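You operate a simulated robot arm through the tools that you are given. There is no shell and no other tool. Be economical: measure what you need, move in short steps, check, and stop when the job is done.

You run a simulated robot arm. Do the job below in one go: nothing can be reset, and whatever is moved stays where it is left.

TASK
Set the teal slide to 160.
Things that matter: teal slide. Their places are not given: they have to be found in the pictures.

Only the result counts: the job must be done as asked and must still hold three seconds after the hand-in. Knocking over, shifting, dropping, spilling or breaking anything else fails it.

THE ROBOT
A 6-joint arm with a two-finger parallel gripper, fixed in place. Base frame: the origin is at the foot of the arm, x ahead of it, y to its left, z up. Units: cm, degrees, N and s.
Its first joint turns from -66.0 to 66.0 degrees. Payload 2.7 kg.
The tool frame sits at the grasp point between the pads (the TCP): z along the fingers, y along the line on which they close. The tips reach 2.3 cm beyond it. Largest opening 9.4 cm; finger width 3.8, thickness 1; the body of the gripper, 5.4 by 9.6 cm, starts 3.9 cm behind the TCP.
Orientation is that of the tool frame in the base frame, as [roll, pitch, yaw] about the fixed x, y, z axes, in that order (R = Rz(yaw) Ry(pitch) Rx(roll)). With the fingers straight down and closing along the base's y, the tool's x points along the base's -x, its y along +y and its z along -z.

THE INTERFACE
- The arm moves only by the tool drive_tool. Its argument "plan" is a list of rows, each a list of 7 numbers: the shift along the tool's x, y, z in cm, then the turn, a rotation vector about the tool's x, y, z in degrees, then the finger opening in cm, from 0 to 9.4. In form: [[dx, dy, dz, ax, ay, az, claw], ...]. A call has 1 to 20 rows; each row shifts and turns the commanded pose from where the row before left it, along the tool's axes as they then stand. A row lasts 0.2 s, in which the tool goes at most 5 cm and 8.6 degrees; a call with a longer step from one row to the next is refused whole, and so is a gripper value outside its range. Where a pose cannot be reached the arm comes as near as it can. A force on the tool above 40 N (or 10 N above the force at the start of the call, whichever is more), or a blocked arm, ends the call early, and 0.2 s more pass. The fingers move at their own pace (about 4.5 cm/s each) and stop on an object; they squeeze with about 27 N. The grip force told is the motor's: it shows also when the fingers shut on nothing. Time passes only in rows, and 0.2 s behind the last, so rows that do not move let the fingers close. It gives the time, the measured TCP pose, the force on the tool (base axes), the opening and the grip force at its end, in the units of the frame above (readings bear some noise).
- Cameras (640 x 400 px; columns grow to the right, rows downward): "scene" is fixed at [7.22, -42.39, 142.19]; the picture's right is [0.82, -0.57, 0.00], its down [-0.22, -0.32, -0.92] and it looks along [0.52, 0.76, -0.39] (base axes); focal length 361 px, centre (320, 200). "wrist" rides on the gripper at [-3.9, 0, -4.4] in the tool frame; the picture's right is [0.00, -1.00, 0.00], its down [0.97, 0.00, -0.24] and it looks along [0.24, 0.00, 0.97] (tool axes); focal length 218 px, centre (320, 200).
- capture(camera): a new picture of that camera. It takes no simulated time.
- point_at(camera, pixels): for up to 12 pixels [column, row] of the newest picture of that camera ("zoom" is the newest enlarged one), the place [x, y, z] in the base frame of the surface seen there, good to about 0.3 cm. It takes no simulated time.
- enlarge(camera, box): a new picture of the part [left, top, right, bottom] of that camera's present view, enlarged. It takes no simulated time.
- finish_job(): hands the job in; it is judged then, once.

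Work in short steps. Measure before you move; look again where a grasp or a placing could have gone wrong, and mend it. You have 60 turns and 20 pictures in all, those below and enlarged ones among them. Open the gripper and draw the arm clear of the work before you hand the job in, unless the task says otherwise; then end with one line.

The tools are called after "Emit:" by a JSON object that holds its "fn" and its "kwargs". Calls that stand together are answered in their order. drive_tool: Moves the arm, as the interface text tells. Its arguments: {"type":"object","properties":{"plan":{"type":"array"}},"required":["plan"]} The other tools are called the same way: capture (camera) takes a picture; point_at (camera, pixels) gives the place of the surface under pixels of a picture; enlarge (camera, box) takes an enlarged picture of a part of a camera's view; finish_job () hands the job in.

At the start:

```text
time: 0.0
position: [41.96, 5.25, 120.19]
tcp_rot: [179.9, 0.0, 179.9]
contact_force: [-0.4, -0.5, -0.4]
gripper_width: 9.43
finger_force: 0.2
```

scene: 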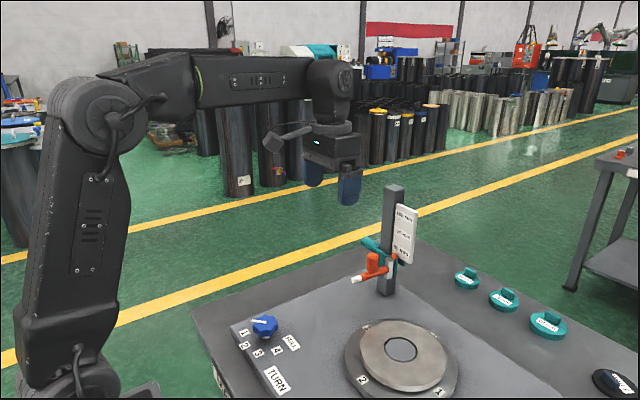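
wrist: 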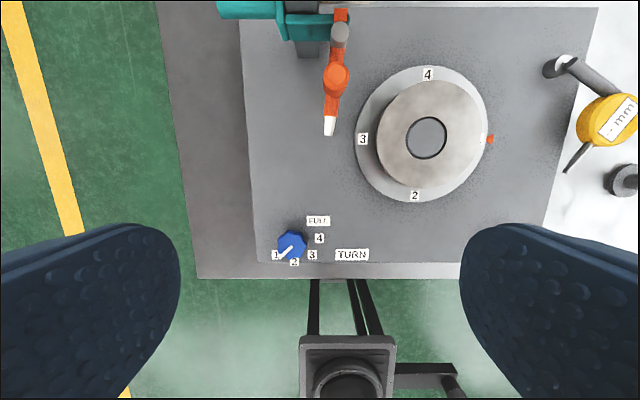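

The teal slide seems to be on the post near scene pixel (385,250), with a scale plate at (403,235). I enlarge that part.

Emit:
{"fn": "enlarge", "kwargs": {"camera": "scene", "box": [340, 170, 440, 300]}}

Emit:
{"fn": "point_at", "kwargs": {"camera": "scene", "pixels": [[404, 213], [404, 233], [402, 252], [394, 188], [385, 290], [372, 245], [390, 257], [375, 262], [355, 279], [394, 262]]}}

```text
3.08 times, centred on (390, 235) of scene
```

zoom: 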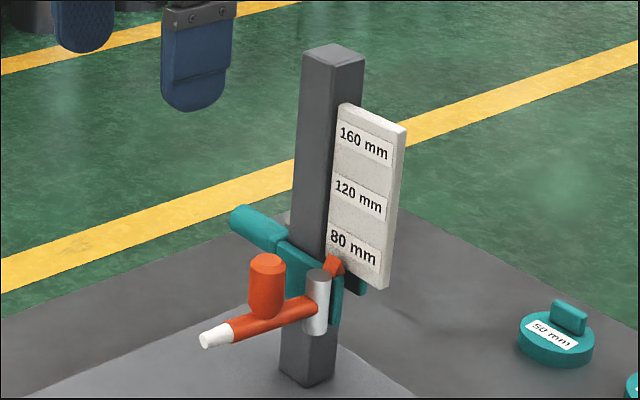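

```text
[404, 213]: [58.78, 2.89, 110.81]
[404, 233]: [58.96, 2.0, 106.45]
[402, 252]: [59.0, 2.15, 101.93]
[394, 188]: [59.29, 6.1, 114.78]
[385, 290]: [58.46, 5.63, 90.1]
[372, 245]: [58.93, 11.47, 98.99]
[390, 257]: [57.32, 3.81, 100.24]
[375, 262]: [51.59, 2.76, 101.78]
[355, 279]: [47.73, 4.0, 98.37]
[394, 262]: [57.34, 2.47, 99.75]
```

The zoom shows the teal slide with its handle at zoom (258,228), an orange clamp-like lever and a red pointer at (335,263) near "80 mm". I measure those parts on the zoom.

Emit:
{"fn": "point_at", "kwargs": {"camera": "zoom", "pixels": [[363, 143], [358, 197], [353, 247], [335, 265], [240, 215], [265, 232], [300, 270], [318, 275], [317, 315], [266, 260], [212, 335], [290, 310]]}}

Emit:
{"fn": "enlarge", "kwargs": {"camera": "wrist", "box": [210, 0, 390, 140]}}

```text
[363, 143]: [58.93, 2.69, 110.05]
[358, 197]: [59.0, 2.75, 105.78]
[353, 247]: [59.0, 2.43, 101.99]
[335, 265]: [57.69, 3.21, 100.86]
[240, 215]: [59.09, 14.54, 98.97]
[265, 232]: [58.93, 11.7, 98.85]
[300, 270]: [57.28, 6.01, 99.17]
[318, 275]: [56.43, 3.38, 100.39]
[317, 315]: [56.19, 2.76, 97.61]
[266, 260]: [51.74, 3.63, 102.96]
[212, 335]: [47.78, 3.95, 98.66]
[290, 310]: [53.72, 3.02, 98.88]
```

```text
2.86 times, centred on (300, 70) of wrist
```

zoom: 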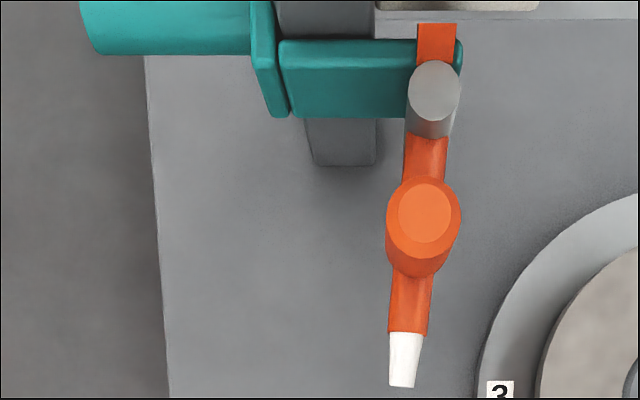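

The labels face -x at about x = 59, with 80 mm at z ≈ 102 and 160 mm at z ≈ 110. The handle runs along y at (59, 9–15, 99), and the orange lever turns on a pin at (56.3, 3.1). I tilt the tool to horizontal (pointing +x) up here, both to look at the slide and for a front grasp.

Emit:
{"fn": "drive_tool", "kwargs": {"plan": [[0, 0, 0, 0, -8.2, 0, 9.4], [0, 0, 0, 0, -8.2, 0, 9.4], [0, 0, 0, 0, -8.2, 0, 9.4], [0, 0, 0, 0, -8.2, 0, 9.4], [0, 0, 0, 0, -8.2, 0, 9.4], [0, 0, 0, 0, -8.2, 0, 9.4], [0, 0, 0, 0, -8.2, 0, 9.4], [0, 0, 0, 0, -8.2, 0, 9.4], [0, 0, 0, 0, -8.2, 0, 9.4], [0, 0, 0, 0, -8.2, 0, 9.4], [0, 0, 0, 0, -8, 0, 9.4], [0, 0, 0, 0, 0, 0, 9.4]]}}

```text
time: 2.6
position: [42.2, 7.53, 121.0]
tcp_rot: [-174.2, 86.7, -175.6]
contact_force: [0.3, -0.1, 0.1]
gripper_width: 9.41
finger_force: 0.0
out of reach, approached as far as the arm can: row 8, 9, 11
```

The tool now points about along +x, slightly off in y. I lower it 14 cm at the same x, which is clear of the lever tip at x = 47.8.

Emit:
{"fn": "drive_tool", "kwargs": {"plan": [[2.5, 0, 0, 0, 0, 0, 9.4], [2.5, 0, 0, 0, 0, 0, 9.4], [2.5, 0, 0, 0, 0, 0, 9.4], [2.5, 0, 0, 0, 0, 0, 9.4], [2.5, 0, 0, 0, 0, 0, 9.4], [1.5, 0, 0, 0, 0, 0, 9.4], [0, 0, 0, 0, 0, 0, 9.4]]}}

Emit:
{"fn": "capture", "kwargs": {"camera": "wrist"}}

```text
time: 4.2
position: [41.24, 10.11, 107.44]
tcp_rot: [-164.9, 86.4, -166.0]
contact_force: [-0.1, 0.8, -0.3]
gripper_width: 9.39
finger_force: 0.1
out of reach, approached as far as the arm can: row 1, 2, 3, 4, 5, 6
```

```text
15 pictures are left
```

wrist: 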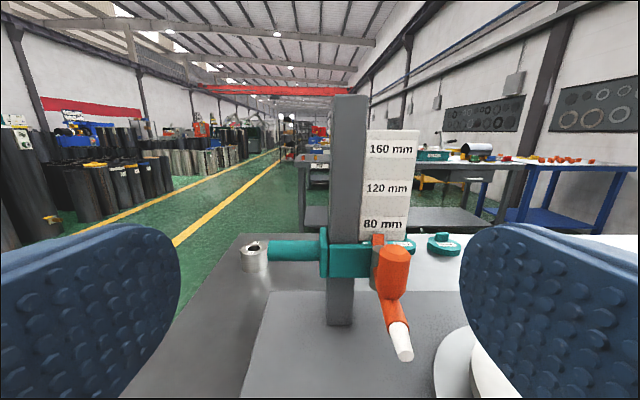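

Now the slide is seen from the front. I enlarge around the collar (350,255), pointer and labels.

Emit:
{"fn": "enlarge", "kwargs": {"camera": "wrist", "box": [255, 190, 435, 330]}}

```text
2.86 times, centred on (345, 260) of wrist
```

zoom: 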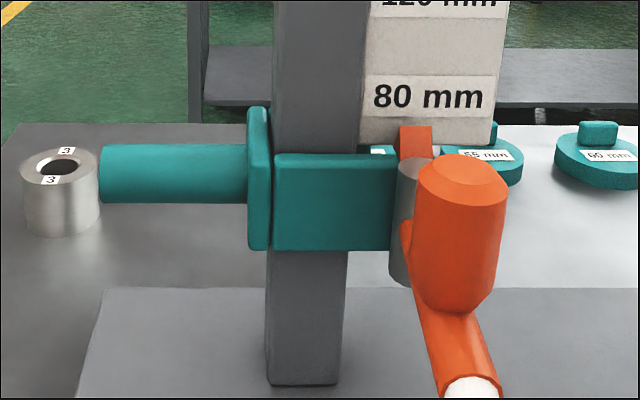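

There is a white mark on the slide at zoom (380,152) and an orange tab at (415,140). I measure them together with the labels and collar.

Emit:
{"fn": "point_at", "kwargs": {"camera": "zoom", "pixels": [[380, 152], [415, 140], [403, 130], [428, 97], [428, 140], [435, 152], [330, 200], [330, 157], [330, 248], [175, 173], [110, 173], [240, 173]]}}

Emit:
{"fn": "enlarge", "kwargs": {"camera": "wrist", "box": [350, 210, 400, 250]}}

```text
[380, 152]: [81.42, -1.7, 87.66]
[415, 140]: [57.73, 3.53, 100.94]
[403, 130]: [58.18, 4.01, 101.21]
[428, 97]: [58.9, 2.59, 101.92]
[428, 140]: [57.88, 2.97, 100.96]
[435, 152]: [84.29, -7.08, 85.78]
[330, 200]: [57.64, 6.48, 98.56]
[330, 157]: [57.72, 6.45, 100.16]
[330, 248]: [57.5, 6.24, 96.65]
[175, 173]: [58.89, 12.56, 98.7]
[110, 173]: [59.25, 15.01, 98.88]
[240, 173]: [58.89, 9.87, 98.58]
```

```text
10.00 times, centred on (375, 230) of wrist
```

zoom: 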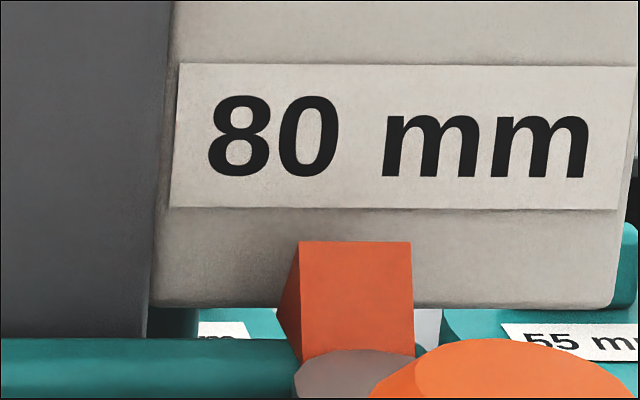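

The orange tab spans z ≈ 100.2–101.2 in front of the scale, so it looks like the pointer, now just under 80. I measure the table near the handle before choosing a grasp.

Emit:
{"fn": "point_at", "kwargs": {"camera": "wrist", "pixels": [[300, 275], [230, 310], [300, 320], [340, 325], [220, 280], [255, 262], [340, 100], [272, 250], [318, 250], [268, 243], [268, 258], [323, 270]]}}

```text
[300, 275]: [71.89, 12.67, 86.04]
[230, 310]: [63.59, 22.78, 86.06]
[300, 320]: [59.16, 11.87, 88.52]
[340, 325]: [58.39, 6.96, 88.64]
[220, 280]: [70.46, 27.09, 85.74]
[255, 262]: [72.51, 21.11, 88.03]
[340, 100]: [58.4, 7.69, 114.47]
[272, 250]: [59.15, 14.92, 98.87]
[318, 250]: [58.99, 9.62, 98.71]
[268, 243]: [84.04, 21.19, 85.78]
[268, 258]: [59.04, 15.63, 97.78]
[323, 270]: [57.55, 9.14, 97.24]
```

The ground under the handle is at z ≈ 88.5, so there is ample clearance. I roll the tool -90° about its axis so that the fingers close vertically, with the opening cut to 6 cm.

Emit:
{"fn": "drive_tool", "kwargs": {"plan": [[0, 0, 0, 0, 0, -8.2, 6], [0, 0, 0, 0, 0, -8.2, 6], [0, 0, 0, 0, 0, -8.2, 6], [0, 0, 0, 0, 0, -8.2, 6], [0, 0, 0, 0, 0, -8.2, 6], [0, 0, 0, 0, 0, -8.2, 6], [0, 0, 0, 0, 0, -8.2, 6], [0, 0, 0, 0, 0, -8.2, 6], [0, 0, 0, 0, 0, -8.2, 6], [0, 0, 0, 0, 0, -8.2, 6], [0, 0, 0, 0, 0, -8, 6], [0, 0, 0, 0, 0, 0, 6]]}}

```text
time: 6.8
position: [41.08, 10.18, 107.77]
tcp_rot: [-93.2, -0.5, -91.2]
contact_force: [-0.5, 0.9, 0.4]
gripper_width: 5.99
finger_force: 0.1
```

The roll worked. Tool x is now -y and tool y is down. I move to y ≈ 12.5, z ≈ 98.7 and forward to x ≈ 52.

Emit:
{"fn": "drive_tool", "kwargs": {"plan": [[-1.2, 2.2, 0, 0, 0, 0, 6], [-1.2, 2.2, 0, 0, 0, 0, 6], [0, 2.2, 1.5, 0, 0, 0, 6], [0, 2.0, 3, 0, 0, 0, 6], [0, 0, 3, 0, 0, 0, 6], [0, 0, 3, 0, 0, 0, 6], [0, 0, 0, 0, 0, 0, 6]]}}

Emit:
{"fn": "capture", "kwargs": {"camera": "scene"}}

```text
time: 8.4
position: [51.19, 12.6, 98.46]
tcp_rot: [-93.3, -0.3, -91.5]
contact_force: [0.2, 0.6, 0.6]
gripper_width: 5.99
finger_force: 0.0
out of reach, approached as far as the arm can: row 6
```

```text
12 pictures are left
```

scene: 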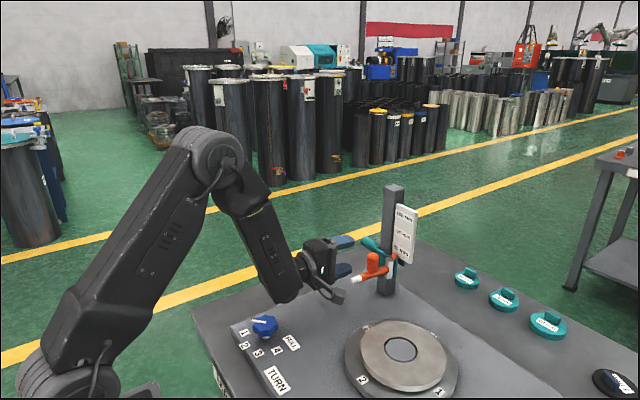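

The arm is nearly there, but one row reported a limit. The protrusion at (330,292) is on the -y side, so I check where it and the fingers are relative to the lever tip.

Emit:
{"fn": "point_at", "kwargs": {"camera": "scene", "pixels": [[332, 292], [340, 296], [350, 240], [349, 270], [358, 278], [372, 243]]}}

```text
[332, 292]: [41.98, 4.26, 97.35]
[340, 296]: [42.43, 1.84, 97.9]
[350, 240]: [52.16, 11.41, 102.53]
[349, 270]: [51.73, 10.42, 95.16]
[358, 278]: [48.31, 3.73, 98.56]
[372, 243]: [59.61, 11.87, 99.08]
```

Moving forward would bring the protrusion (x 42, y 2–4, z 97.5) into the orange lever. I back up and rise, then roll 180° the other way so that it lies on the +y side.

Emit:
{"fn": "drive_tool", "kwargs": {"plan": [[0, -2, -2, 0, 0, 0, 6], [0, -3, -2, 0, 0, 0, 6], [0, -3, -2, 0, 0, 0, 6], [0, -3, 0, 0, 0, 0, 6], [0, -1, 0, 0, 0, 0, 6], [0, 0, 0, 0, 0, 0, 6]]}}

Emit:
{"fn": "drive_tool", "kwargs": {"plan": [[0, 0, 0, 0, 0, 8.2, 6], [0, 0, 0, 0, 0, 8.2, 6], [0, 0, 0, 0, 0, 8.2, 6], [0, 0, 0, 0, 0, 8.2, 6], [0, 0, 0, 0, 0, 8.2, 6], [0, 0, 0, 0, 0, 8.2, 6], [0, 0, 0, 0, 0, 8.2, 6], [0, 0, 0, 0, 0, 8.2, 6], [0, 0, 0, 0, 0, 8.2, 6], [0, 0, 0, 0, 0, 8.2, 6], [0, 0, 0, 0, 0, 8.2, 6], [0, 0, 0, 0, 0, 0, 6]]}}

Emit:
{"fn": "drive_tool", "kwargs": {"plan": [[0, 0, 0, 0, 0, 8.2, 6], [0, 0, 0, 0, 0, 8.2, 6], [0, 0, 0, 0, 0, 8.2, 6], [0, 0, 0, 0, 0, 8.2, 6], [0, 0, 0, 0, 0, 8.2, 6], [0, 0, 0, 0, 0, 8.2, 6], [0, 0, 0, 0, 0, 8.2, 6], [0, 0, 0, 0, 0, 8.2, 6], [0, 0, 0, 0, 0, 8.2, 6], [0, 0, 0, 0, 0, 8.2, 6], [0, 0, 0, 0, 0, 8.2, 6], [0, 0, 0, 0, 0, 0, 6]]}}

```text
time: 9.8
position: [45.78, 12.58, 110.84]
tcp_rot: [-93.2, -0.2, -91.0]
contact_force: [-0.4, 0.1, -0.4]
gripper_width: 5.99
finger_force: 0.0
```

```text
time: 12.4
position: [45.75, 12.59, 110.95]
tcp_rot: [179.5, 86.8, 178.4]
contact_force: [0.9, 0.2, 0.0]
gripper_width: 6.0
finger_force: 0.0
```

```text
time: 15.0
position: [44.37, 25.65, 144.42]
tcp_rot: [93.8, 0.1, 89.0]
contact_force: [1.4, 0.4, -0.8]
gripper_width: 5.97
finger_force: 0.1
out of reach, approached as far as the arm can: row 1, 2, 3, 4, 5, 6, 7, 8, 9, 10, 11
```

That roll direction hits a joint limit and the arm drifted up and left, touching nothing. I roll back to the -90 state. Then I can approach with the tool yawed toward -y, so the protrusion stays clear of the lever.

Emit:
{"fn": "drive_tool", "kwargs": {"plan": [[0, 0, 0, 0, 0, -8.2, 6], [0, 0, 0, 0, 0, -8.2, 6], [0, 0, 0, 0, 0, -8.2, 6], [0, 0, 0, 0, 0, -8.2, 6], [0, 0, 0, 0, 0, -8.2, 6], [0, 0, 0, 0, 0, -8.2, 6], [0, 0, 0, 0, 0, -8.2, 6], [0, 0, 0, 0, 0, -8.2, 6], [0, 0, 0, 0, 0, -8.2, 6], [0, 0, 0, 0, 0, -8.2, 6], [0, 0, 0, 0, 0, -8.2, 6], [0, 0, 0, 0, 0, 0, 6]]}}

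Emit:
{"fn": "drive_tool", "kwargs": {"plan": [[0, 0, 0, 0, 0, -8.2, 6], [0, 0, 0, 0, 0, -8.2, 6], [0, 0, 0, 0, 0, -8.2, 6], [0, 0, 0, 0, 0, -8.2, 6], [0, 0, 0, 0, 0, -8.2, 6], [0, 0, 0, 0, 0, -8.2, 6], [0, 0, 0, 0, 0, -8.2, 6], [0, 0, 0, 0, 0, -8.2, 6], [0, 0, 0, 0, 0, -8.2, 6], [0, 0, 0, 0, 0, -8.2, 6], [0, 0, 0, 0, 0, -8.2, 6], [0, 0, 0, 0, 0, 0, 6]]}}

```text
time: 17.6
position: [44.3, 25.58, 144.55]
tcp_rot: [-176.8, 86.8, -177.8]
contact_force: [0.3, 0.2, -0.4]
gripper_width: 6.0
finger_force: 0.1
```

```text
time: 20.2
position: [44.34, 25.61, 144.46]
tcp_rot: [-93.2, -0.3, -91.0]
contact_force: [0.8, -1.0, 1.0]
gripper_width: 6.0
finger_force: 0.2
```

Back in the -90 state. I yaw the tool 35° toward -y and start down.

Emit:
{"fn": "drive_tool", "kwargs": {"plan": [[0, 0, 0, 0, 8, 0, 6], [0, 2, 0, 0, 8, 0, 6], [0, 3, 0, 0, 8, 0, 6], [0, 3, 0, 0, 8, 0, 6], [0, 3, 0, 0, 3, 0, 6], [0, 3, 0, 0, 0, 0, 6], [0, 3, 0, 0, 0, 0, 6], [0, 3, 0, 0, 0, 0, 6], [0, 3, 0, 0, 0, 0, 6], [0, 3, 0, 0, 0, 0, 6], [0, 3, 0, 0, 0, 0, 6], [0, 3, 0, 0, 0, 0, 6], [0, 0, 0, 0, 0, 0, 6]]}}

```text
time: 23.0
position: [42.63, 25.49, 112.37]
tcp_rot: [-92.5, -2.0, -126.0]
contact_force: [0.3, -0.2, 0.1]
gripper_width: 5.98
finger_force: 0.1
```

The pose is good. I go to about 12 cm short of the handle at handle height.

Emit:
{"fn": "drive_tool", "kwargs": {"plan": [[0, 2.5, 0, 0, 0, 0, 6], [0, 3, 0, 0, 0, 0, 6], [0, 3, 2, 0, 0, 0, 6], [0, 3, 3, 0, 0, 0, 6], [0, 1.7, 3, 0, 0, 0, 6], [0, 0, 2.2, 0, 0, 0, 6], [0, 0, 0, 0, 0, 0, 6]]}}

Emit:
{"fn": "capture", "kwargs": {"camera": "wrist"}}

```text
time: 24.6
position: [50.13, 19.26, 98.94]
tcp_rot: [-92.6, -2.2, -126.0]
contact_force: [0.0, -0.6, 0.1]
gripper_width: 6.0
finger_force: 0.0
```

```text
11 pictures are left
```

wrist: 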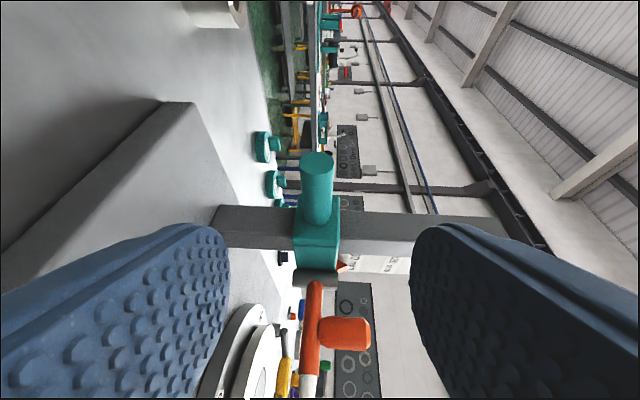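

The handle is centred between the fingers (columns 303–333). I advance 11.5 cm, keeping a little toward the free end.

Emit:
{"fn": "drive_tool", "kwargs": {"plan": [[-0.3, 0.1, 2.5, 0, 0, 0, 6], [-0.2, 0, 2.5, 0, 0, 0, 6], [0, 0, 2.5, 0, 0, 0, 6], [0, 0, 2.5, 0, 0, 0, 6], [0, 0, 1.5, 0, 0, 0, 6], [0, 0, 0, 0, 0, 0, 6]]}}

Emit:
{"fn": "capture", "kwargs": {"camera": "scene"}}

```text
time: 26.0
position: [59.45, 12.99, 98.26]
tcp_rot: [-92.5, -2.1, -125.9]
contact_force: [-0.1, 0.1, 0.3]
gripper_width: 6.01
finger_force: 0.0
```

```text
10 pictures are left
```

scene: 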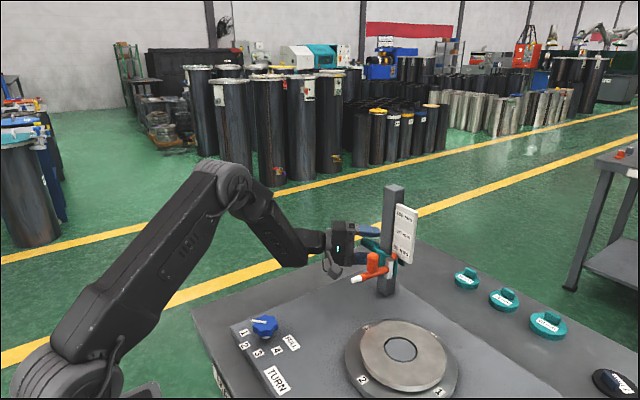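

The fingers straddle the handle and the protrusion is clear of the lever. I rise 0.4 cm and close.

Emit:
{"fn": "drive_tool", "kwargs": {"plan": [[0, -0.4, 0, 0, 0, 0, 6], [0, 0, 0, 0, 0, 0, 3], [0, 0, 0, 0, 0, 0, 1.5], [0, 0, 0, 0, 0, 0, 1], [0, 0, 0, 0, 0, 0, 1], [0, 0, 0, 0, 0, 0, 1]]}}

```text
time: 27.4
position: [59.53, 13.02, 98.74]
tcp_rot: [-92.5, -2.1, -126.1]
contact_force: [-6.9, 0.3, -3.2]
gripper_width: 2.36
finger_force: 44.8
```

The handle is gripped at 2.36 cm with light force. I test a 0.6 cm lift.

Emit:
{"fn": "drive_tool", "kwargs": {"plan": [[0, -0.3, 0, 0, 0, 0, 1], [0, -0.3, 0, 0, 0, 0, 1], [0, 0, 0, 0, 0, 0, 1]]}}

Emit:
{"fn": "enlarge", "kwargs": {"camera": "scene", "box": [340, 170, 440, 300]}}

```text
time: 28.2
position: [59.55, 13.01, 99.4]
tcp_rot: [-92.5, -2.1, -126.0]
contact_force: [-16.3, -2.6, -3.0]
gripper_width: 2.37
finger_force: 45.1
```

```text
3.08 times, centred on (390, 235) of scene
```

zoom: 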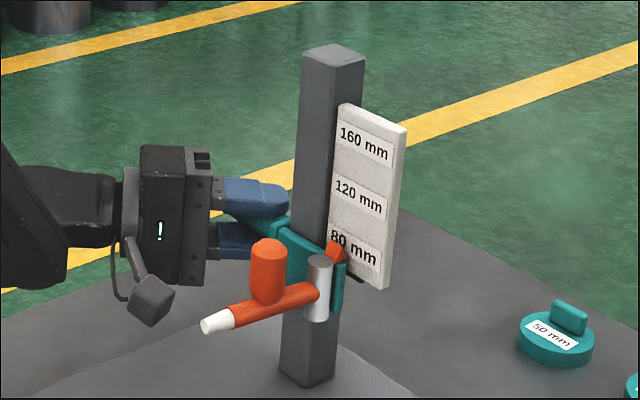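

The slide moves up freely with the tool, pointer included. I lift on about 7 cm, compensating for the slight tilt of the tool axis.

Emit:
{"fn": "drive_tool", "kwargs": {"plan": [[0.08, 0, -0.11, 0, 0, 0, 1], [0.024, -0.7, -0.033, 0, 0, 0, 1], [0.024, -0.7, -0.033, 0, 0, 0, 1], [0.024, -0.7, -0.033, 0, 0, 0, 1], [0.024, -0.7, -0.033, 0, 0, 0, 1], [0.024, -0.7, -0.033, 0, 0, 0, 1], [0, 0, 0, 0, 0, 0, 1]]}}

```text
time: 29.8
position: [59.36, 12.97, 102.72]
tcp_rot: [-92.5, -2.1, -126.1]
contact_force: [-15.6, -0.9, -2.1]
gripper_width: 2.39
finger_force: 44.7
```

Lifting goes well, now at z = 102.72. I continue 4.5 cm more and look.

Emit:
{"fn": "drive_tool", "kwargs": {"plan": [[0.07, 0, -0.1, 0, 0, 0, 1], [0.024, -0.7, -0.033, 0, 0, 0, 1], [0.024, -0.7, -0.033, 0, 0, 0, 1], [0.024, -0.7, -0.033, 0, 0, 0, 1], [0.024, -0.7, -0.033, 0, 0, 0, 1], [0.024, -0.7, -0.033, 0, 0, 0, 1], [0.024, -0.7, -0.033, 0, 0, 0, 1], [0, 0, 0, 0, 0, 0, 1]]}}

Emit:
{"fn": "enlarge", "kwargs": {"camera": "scene", "box": [360, 185, 430, 265]}}

```text
time: 31.5
position: [59.4, 13.04, 106.19]
tcp_rot: [-93.5, -2.7, -125.6]
contact_force: [17.6, 2.3, -3.6]
gripper_width: 2.36
finger_force: 44.8
stopped in row 8: the force on the tool passed its limit (the readings are from after the stop); the commanded pose is now the measured one
```

```text
5.00 times, centred on (395, 225) of scene
```

zoom: 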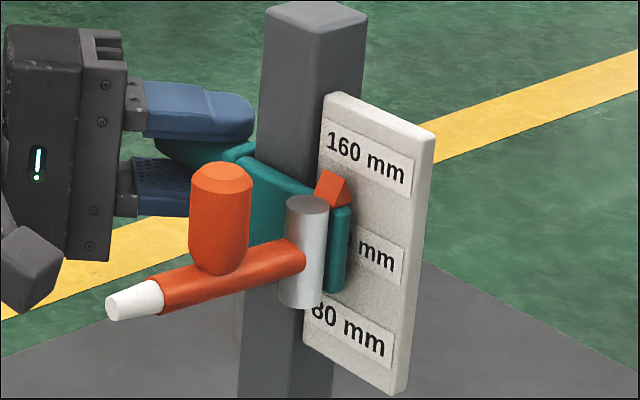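

The lift stopped at z = 106.19 on force. I try another small lift to see whether it was sideways strain or a real stop.

Emit:
{"fn": "drive_tool", "kwargs": {"plan": [[0, 0, 0, 0, 0, 0, 1], [0, -0.3, 0, 0, 0, 0, 1], [0, 0, 0, 0, 0, 0, 1]]}}

Emit:
{"fn": "point_at", "kwargs": {"camera": "zoom", "pixels": [[332, 188], [325, 175], [345, 188], [366, 157], [378, 165], [372, 256], [348, 325], [320, 203], [340, 207]]}}

```text
time: 32.3
position: [59.53, 12.96, 106.34]
tcp_rot: [-93.8, -2.8, -125.7]
contact_force: [12.5, 3.0, -21.2]
gripper_width: 2.38
finger_force: 45.4
```

```text
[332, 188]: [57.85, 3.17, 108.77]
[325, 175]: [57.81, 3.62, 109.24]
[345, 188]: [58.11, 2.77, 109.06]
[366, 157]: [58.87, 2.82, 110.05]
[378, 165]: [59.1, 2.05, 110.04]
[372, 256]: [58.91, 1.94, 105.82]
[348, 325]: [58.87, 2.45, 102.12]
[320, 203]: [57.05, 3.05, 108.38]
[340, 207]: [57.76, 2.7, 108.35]
```

The pointer wedge is now at about z = 108.8, against the 160 line at 110.05, and the upward push is resisted with 21 N. I look closely for an obstruction.

Emit:
{"fn": "enlarge", "kwargs": {"camera": "scene", "box": [375, 200, 415, 230]}}

Emit:
{"fn": "capture", "kwargs": {"camera": "wrist"}}

```text
13.33 times, centred on (395, 215) of scene
```

zoom: 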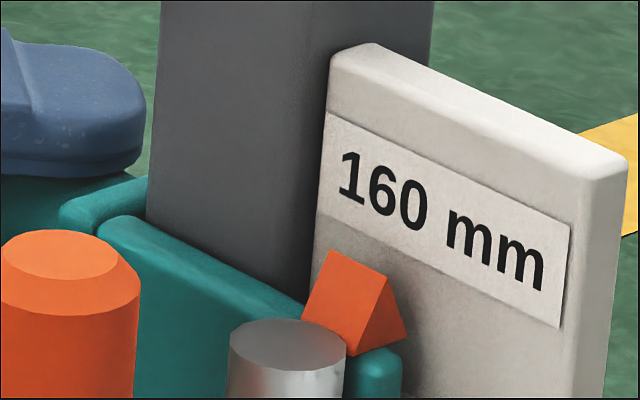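

```text
6 pictures are left
```

wrist: 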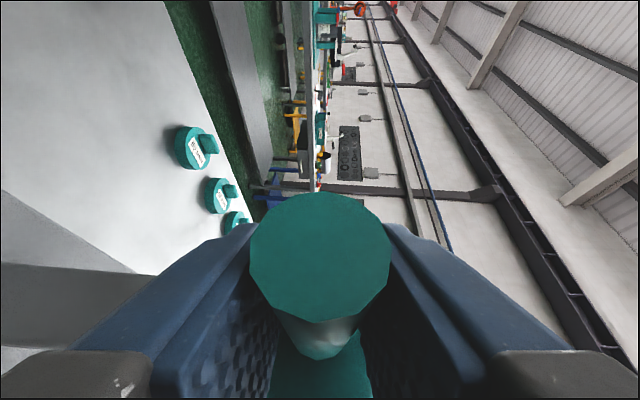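

No obstruction is visible, and the wedge lies just under the 160 label. I relieve the sideways force a little (+x) and try to lift again.

Emit:
{"fn": "drive_tool", "kwargs": {"plan": [[-0.06, 0, 0.08, 0, 0, 0, 1], [0.01, -0.25, -0.012, 0, 0, 0, 1], [0.01, -0.25, -0.012, 0, 0, 0, 1], [0, 0, 0, 0, 0, 0, 1]]}}

```text
time: 33.3
position: [59.49, 12.91, 106.27]
tcp_rot: [-94.1, -3.3, -125.6]
contact_force: [0.4, 1.9, -36.0]
gripper_width: 2.37
finger_force: 44.9
```

The slide is blocked with 36 N at the same height, so this looks like a hard stop. The travel measured from the pictures is 7.8–7.9 cm. I unload by going slightly down, then press up again gently to confirm the stop height.

Emit:
{"fn": "drive_tool", "kwargs": {"plan": [[0, 0.3, 0, 0, 0, 0, 1], [0, 0.3, 0, 0, 0, 0, 1], [0, 0.2, 0, 0, 0, 0, 1], [0, 0, 0, 0, 0, 0, 1]]}}

Emit:
{"fn": "drive_tool", "kwargs": {"plan": [[0, -0.2, 0, 0, 0, 0, 1], [0, -0.2, 0, 0, 0, 0, 1], [0, 0, 0, 0, 0, 0, 1]]}}

Emit:
{"fn": "drive_tool", "kwargs": {"plan": [[0, -0.2, 0, 0, 0, 0, 1], [0, -0.2, 0, 0, 0, 0, 1], [0, 0, 0, 0, 0, 0, 1]]}}

```text
time: 34.3
position: [59.55, 13.06, 106.4]
tcp_rot: [-93.4, -2.5, -125.8]
contact_force: [-14.9, 0.3, -15.4]
gripper_width: 2.39
finger_force: 45.3
```

```text
time: 35.1
position: [59.55, 13.05, 106.41]
tcp_rot: [-93.7, -3.0, -125.7]
contact_force: [-3.6, 6.0, -26.6]
gripper_width: 2.36
finger_force: 44.9
```

```text
time: 35.9
position: [59.44, 13.17, 106.22]
tcp_rot: [-94.0, -3.1, -125.6]
contact_force: [-8.6, 6.1, -35.0]
gripper_width: 2.4
finger_force: 45.6
```

The readings behave like a spring against a hard stop at TCP z ≈ 106.35. I lower until the load is gone and compare the free force.

Emit:
{"fn": "drive_tool", "kwargs": {"plan": [[0, 0.4, 0, 0, 0, 0, 1], [0, 0.4, 0, 0, 0, 0, 1], [0, 0.4, 0, 0, 0, 0, 1], [0, 0.2, 0, 0, 0, 0, 1], [0, 0, 0, 0, 0, 0, 1]]}}

Emit:
{"fn": "enlarge", "kwargs": {"camera": "scene", "box": [340, 170, 440, 300]}}

```text
time: 37.1
position: [59.57, 13.08, 106.0]
tcp_rot: [-93.1, -2.4, -125.9]
contact_force: [-6.3, 5.6, 3.0]
gripper_width: 2.35
finger_force: 44.6
```

```text
3.08 times, centred on (390, 235) of scene
```

zoom: 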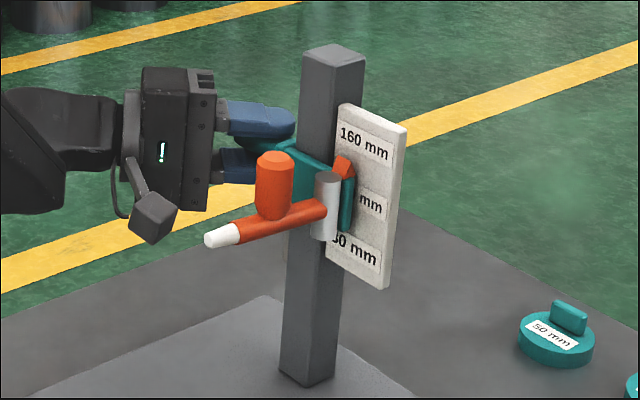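

At the stop, the pointer sits against the 160 label just as it first sat against the 80 label. That means 8 cm of travel, and friction holds the slide. I nudge it back up lightly to the stop.

Emit:
{"fn": "drive_tool", "kwargs": {"plan": [[0, -0.2, 0, 0, 0, 0, 1], [0, -0.2, 0, 0, 0, 0, 1], [0, -0.1, 0, 0, 0, 0, 1], [0, 0, 0, 0, 0, 0, 1]]}}

```text
time: 38.1
position: [59.47, 13.2, 106.16]
tcp_rot: [-93.3, -2.6, -125.7]
contact_force: [10.7, 7.7, -1.2]
gripper_width: 2.38
finger_force: 45.5
```

Little vertical load yet, so I go a bit further up until it just touches the stop.

Emit:
{"fn": "drive_tool", "kwargs": {"plan": [[0, -0.2, 0, 0, 0, 0, 1], [0, -0.1, 0, 0, 0, 0, 1], [0, 0, 0, 0, 0, 0, 1]]}}

```text
time: 38.9
position: [59.41, 12.99, 106.37]
tcp_rot: [-93.5, -2.8, -125.7]
contact_force: [9.6, 4.7, -16.6]
gripper_width: 2.37
finger_force: 44.4
```

It is at the stop with 16 N. I open the fingers and back straight off along the tool axis.

Emit:
{"fn": "drive_tool", "kwargs": {"plan": [[0, 0, 0, 0, 0, 0, 3.5], [0, 0, 0, 0, 0, 0, 6], [0, 0, 0, 0, 0, 0, 6], [0, 0, -1, 0, 0, 0, 6], [0, 0, -2, 0, 0, 0, 6], [0, 0, -3, 0, 0, 0, 6], [0, 0, -3, 0, 0, 0, 6], [0, 0, -3, 0, 0, 0, 6], [0, 0, 0, 0, 0, 0, 6], [0, 0, 0, 0, 0, 0, 6]]}}

Emit:
{"fn": "enlarge", "kwargs": {"camera": "wrist", "box": [250, 180, 410, 340]}}

```text
time: 41.1
position: [49.76, 20.09, 107.28]
tcp_rot: [-93.3, -2.5, -125.9]
contact_force: [-0.2, 0.0, 0.1]
gripper_width: 6.01
finger_force: 0.2
```

```text
2.50 times, centred on (330, 260) of wrist
```

zoom: 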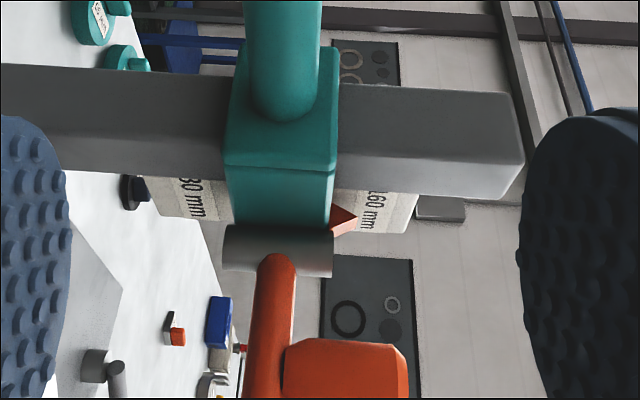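

The slide stayed up. The wedge points upward with its apex at (355,220), right at the 160 label's lower edge. I measure it and the dark block at (440,208).

Emit:
{"fn": "point_at", "kwargs": {"camera": "zoom", "pixels": [[350, 220], [340, 222], [375, 210], [375, 200], [395, 210], [440, 208], [332, 190], [225, 190], [285, 60], [250, 110], [210, 198]]}}

```text
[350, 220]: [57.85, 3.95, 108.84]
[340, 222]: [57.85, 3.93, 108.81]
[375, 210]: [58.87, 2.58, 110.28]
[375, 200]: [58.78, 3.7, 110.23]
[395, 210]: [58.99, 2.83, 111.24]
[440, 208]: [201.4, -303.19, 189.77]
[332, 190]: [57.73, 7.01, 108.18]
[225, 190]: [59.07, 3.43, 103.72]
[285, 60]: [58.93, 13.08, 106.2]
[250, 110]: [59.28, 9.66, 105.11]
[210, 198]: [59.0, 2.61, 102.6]
```

The wedge apex is at z ≈ 109.3, at the lower edge of the 160 label. It first stood the same way at the 80 label, so this end stop is the 160 mark. I back the arm further away, let some seconds pass and check for creep with the same zoom as before.

Emit:
{"fn": "drive_tool", "kwargs": {"plan": [[0, -1, -2, 0, 0, 0, 6], [0, -2, -3, 0, 0, 0, 6], [0, -3, -2, 0, 0, 0, 6], [0, -3, 0, 0, 0, 0, 6], [0, 0, 0, 0, 0, 0, 9], [0, 0, 0, 0, 0, 0, 9], [0, 0, 0, 0, 0, 0, 9], [0, 0, 0, 0, 0, 0, 9], [0, 0, 0, 0, 0, 0, 9], [0, 0, 0, 0, 0, 0, 9], [0, 0, 0, 0, 0, 0, 9], [0, 0, 0, 0, 0, 0, 9], [0, 0, 0, 0, 0, 0, 9], [0, 0, 0, 0, 0, 0, 9]]}}

Emit:
{"fn": "enlarge", "kwargs": {"camera": "scene", "box": [375, 200, 415, 230]}}

```text
time: 44.1
position: [44.95, 24.33, 116.66]
tcp_rot: [-93.3, -2.6, -125.8]
contact_force: [0.2, 0.1, 0.5]
gripper_width: 8.98
finger_force: 0.1
```

```text
13.33 times, centred on (395, 215) of scene
```

zoom: 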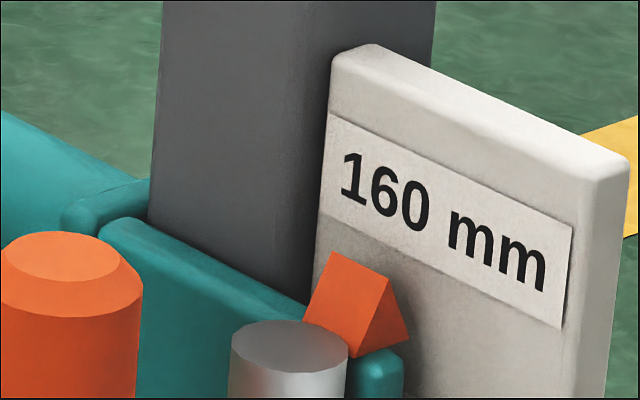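

Three seconds on, the slide has not moved: the picture matches the one taken at the stop. The arm is clear and the gripper is open, so I hand in.

Emit:
{"fn": "finish_job", "kwargs": {}}

```text
The job is handed in.
```

I raised the teal slide to its upper stop, and it held there after I let go. I took that stop as 160 mm, but that reading isn't certain. The pointer tip only reaches the lower edge of the 160 label, the same way it sat at the 80 label at the start. If the label's centre marks 160, the slide is about 7 mm low and can't go higher as it stands.
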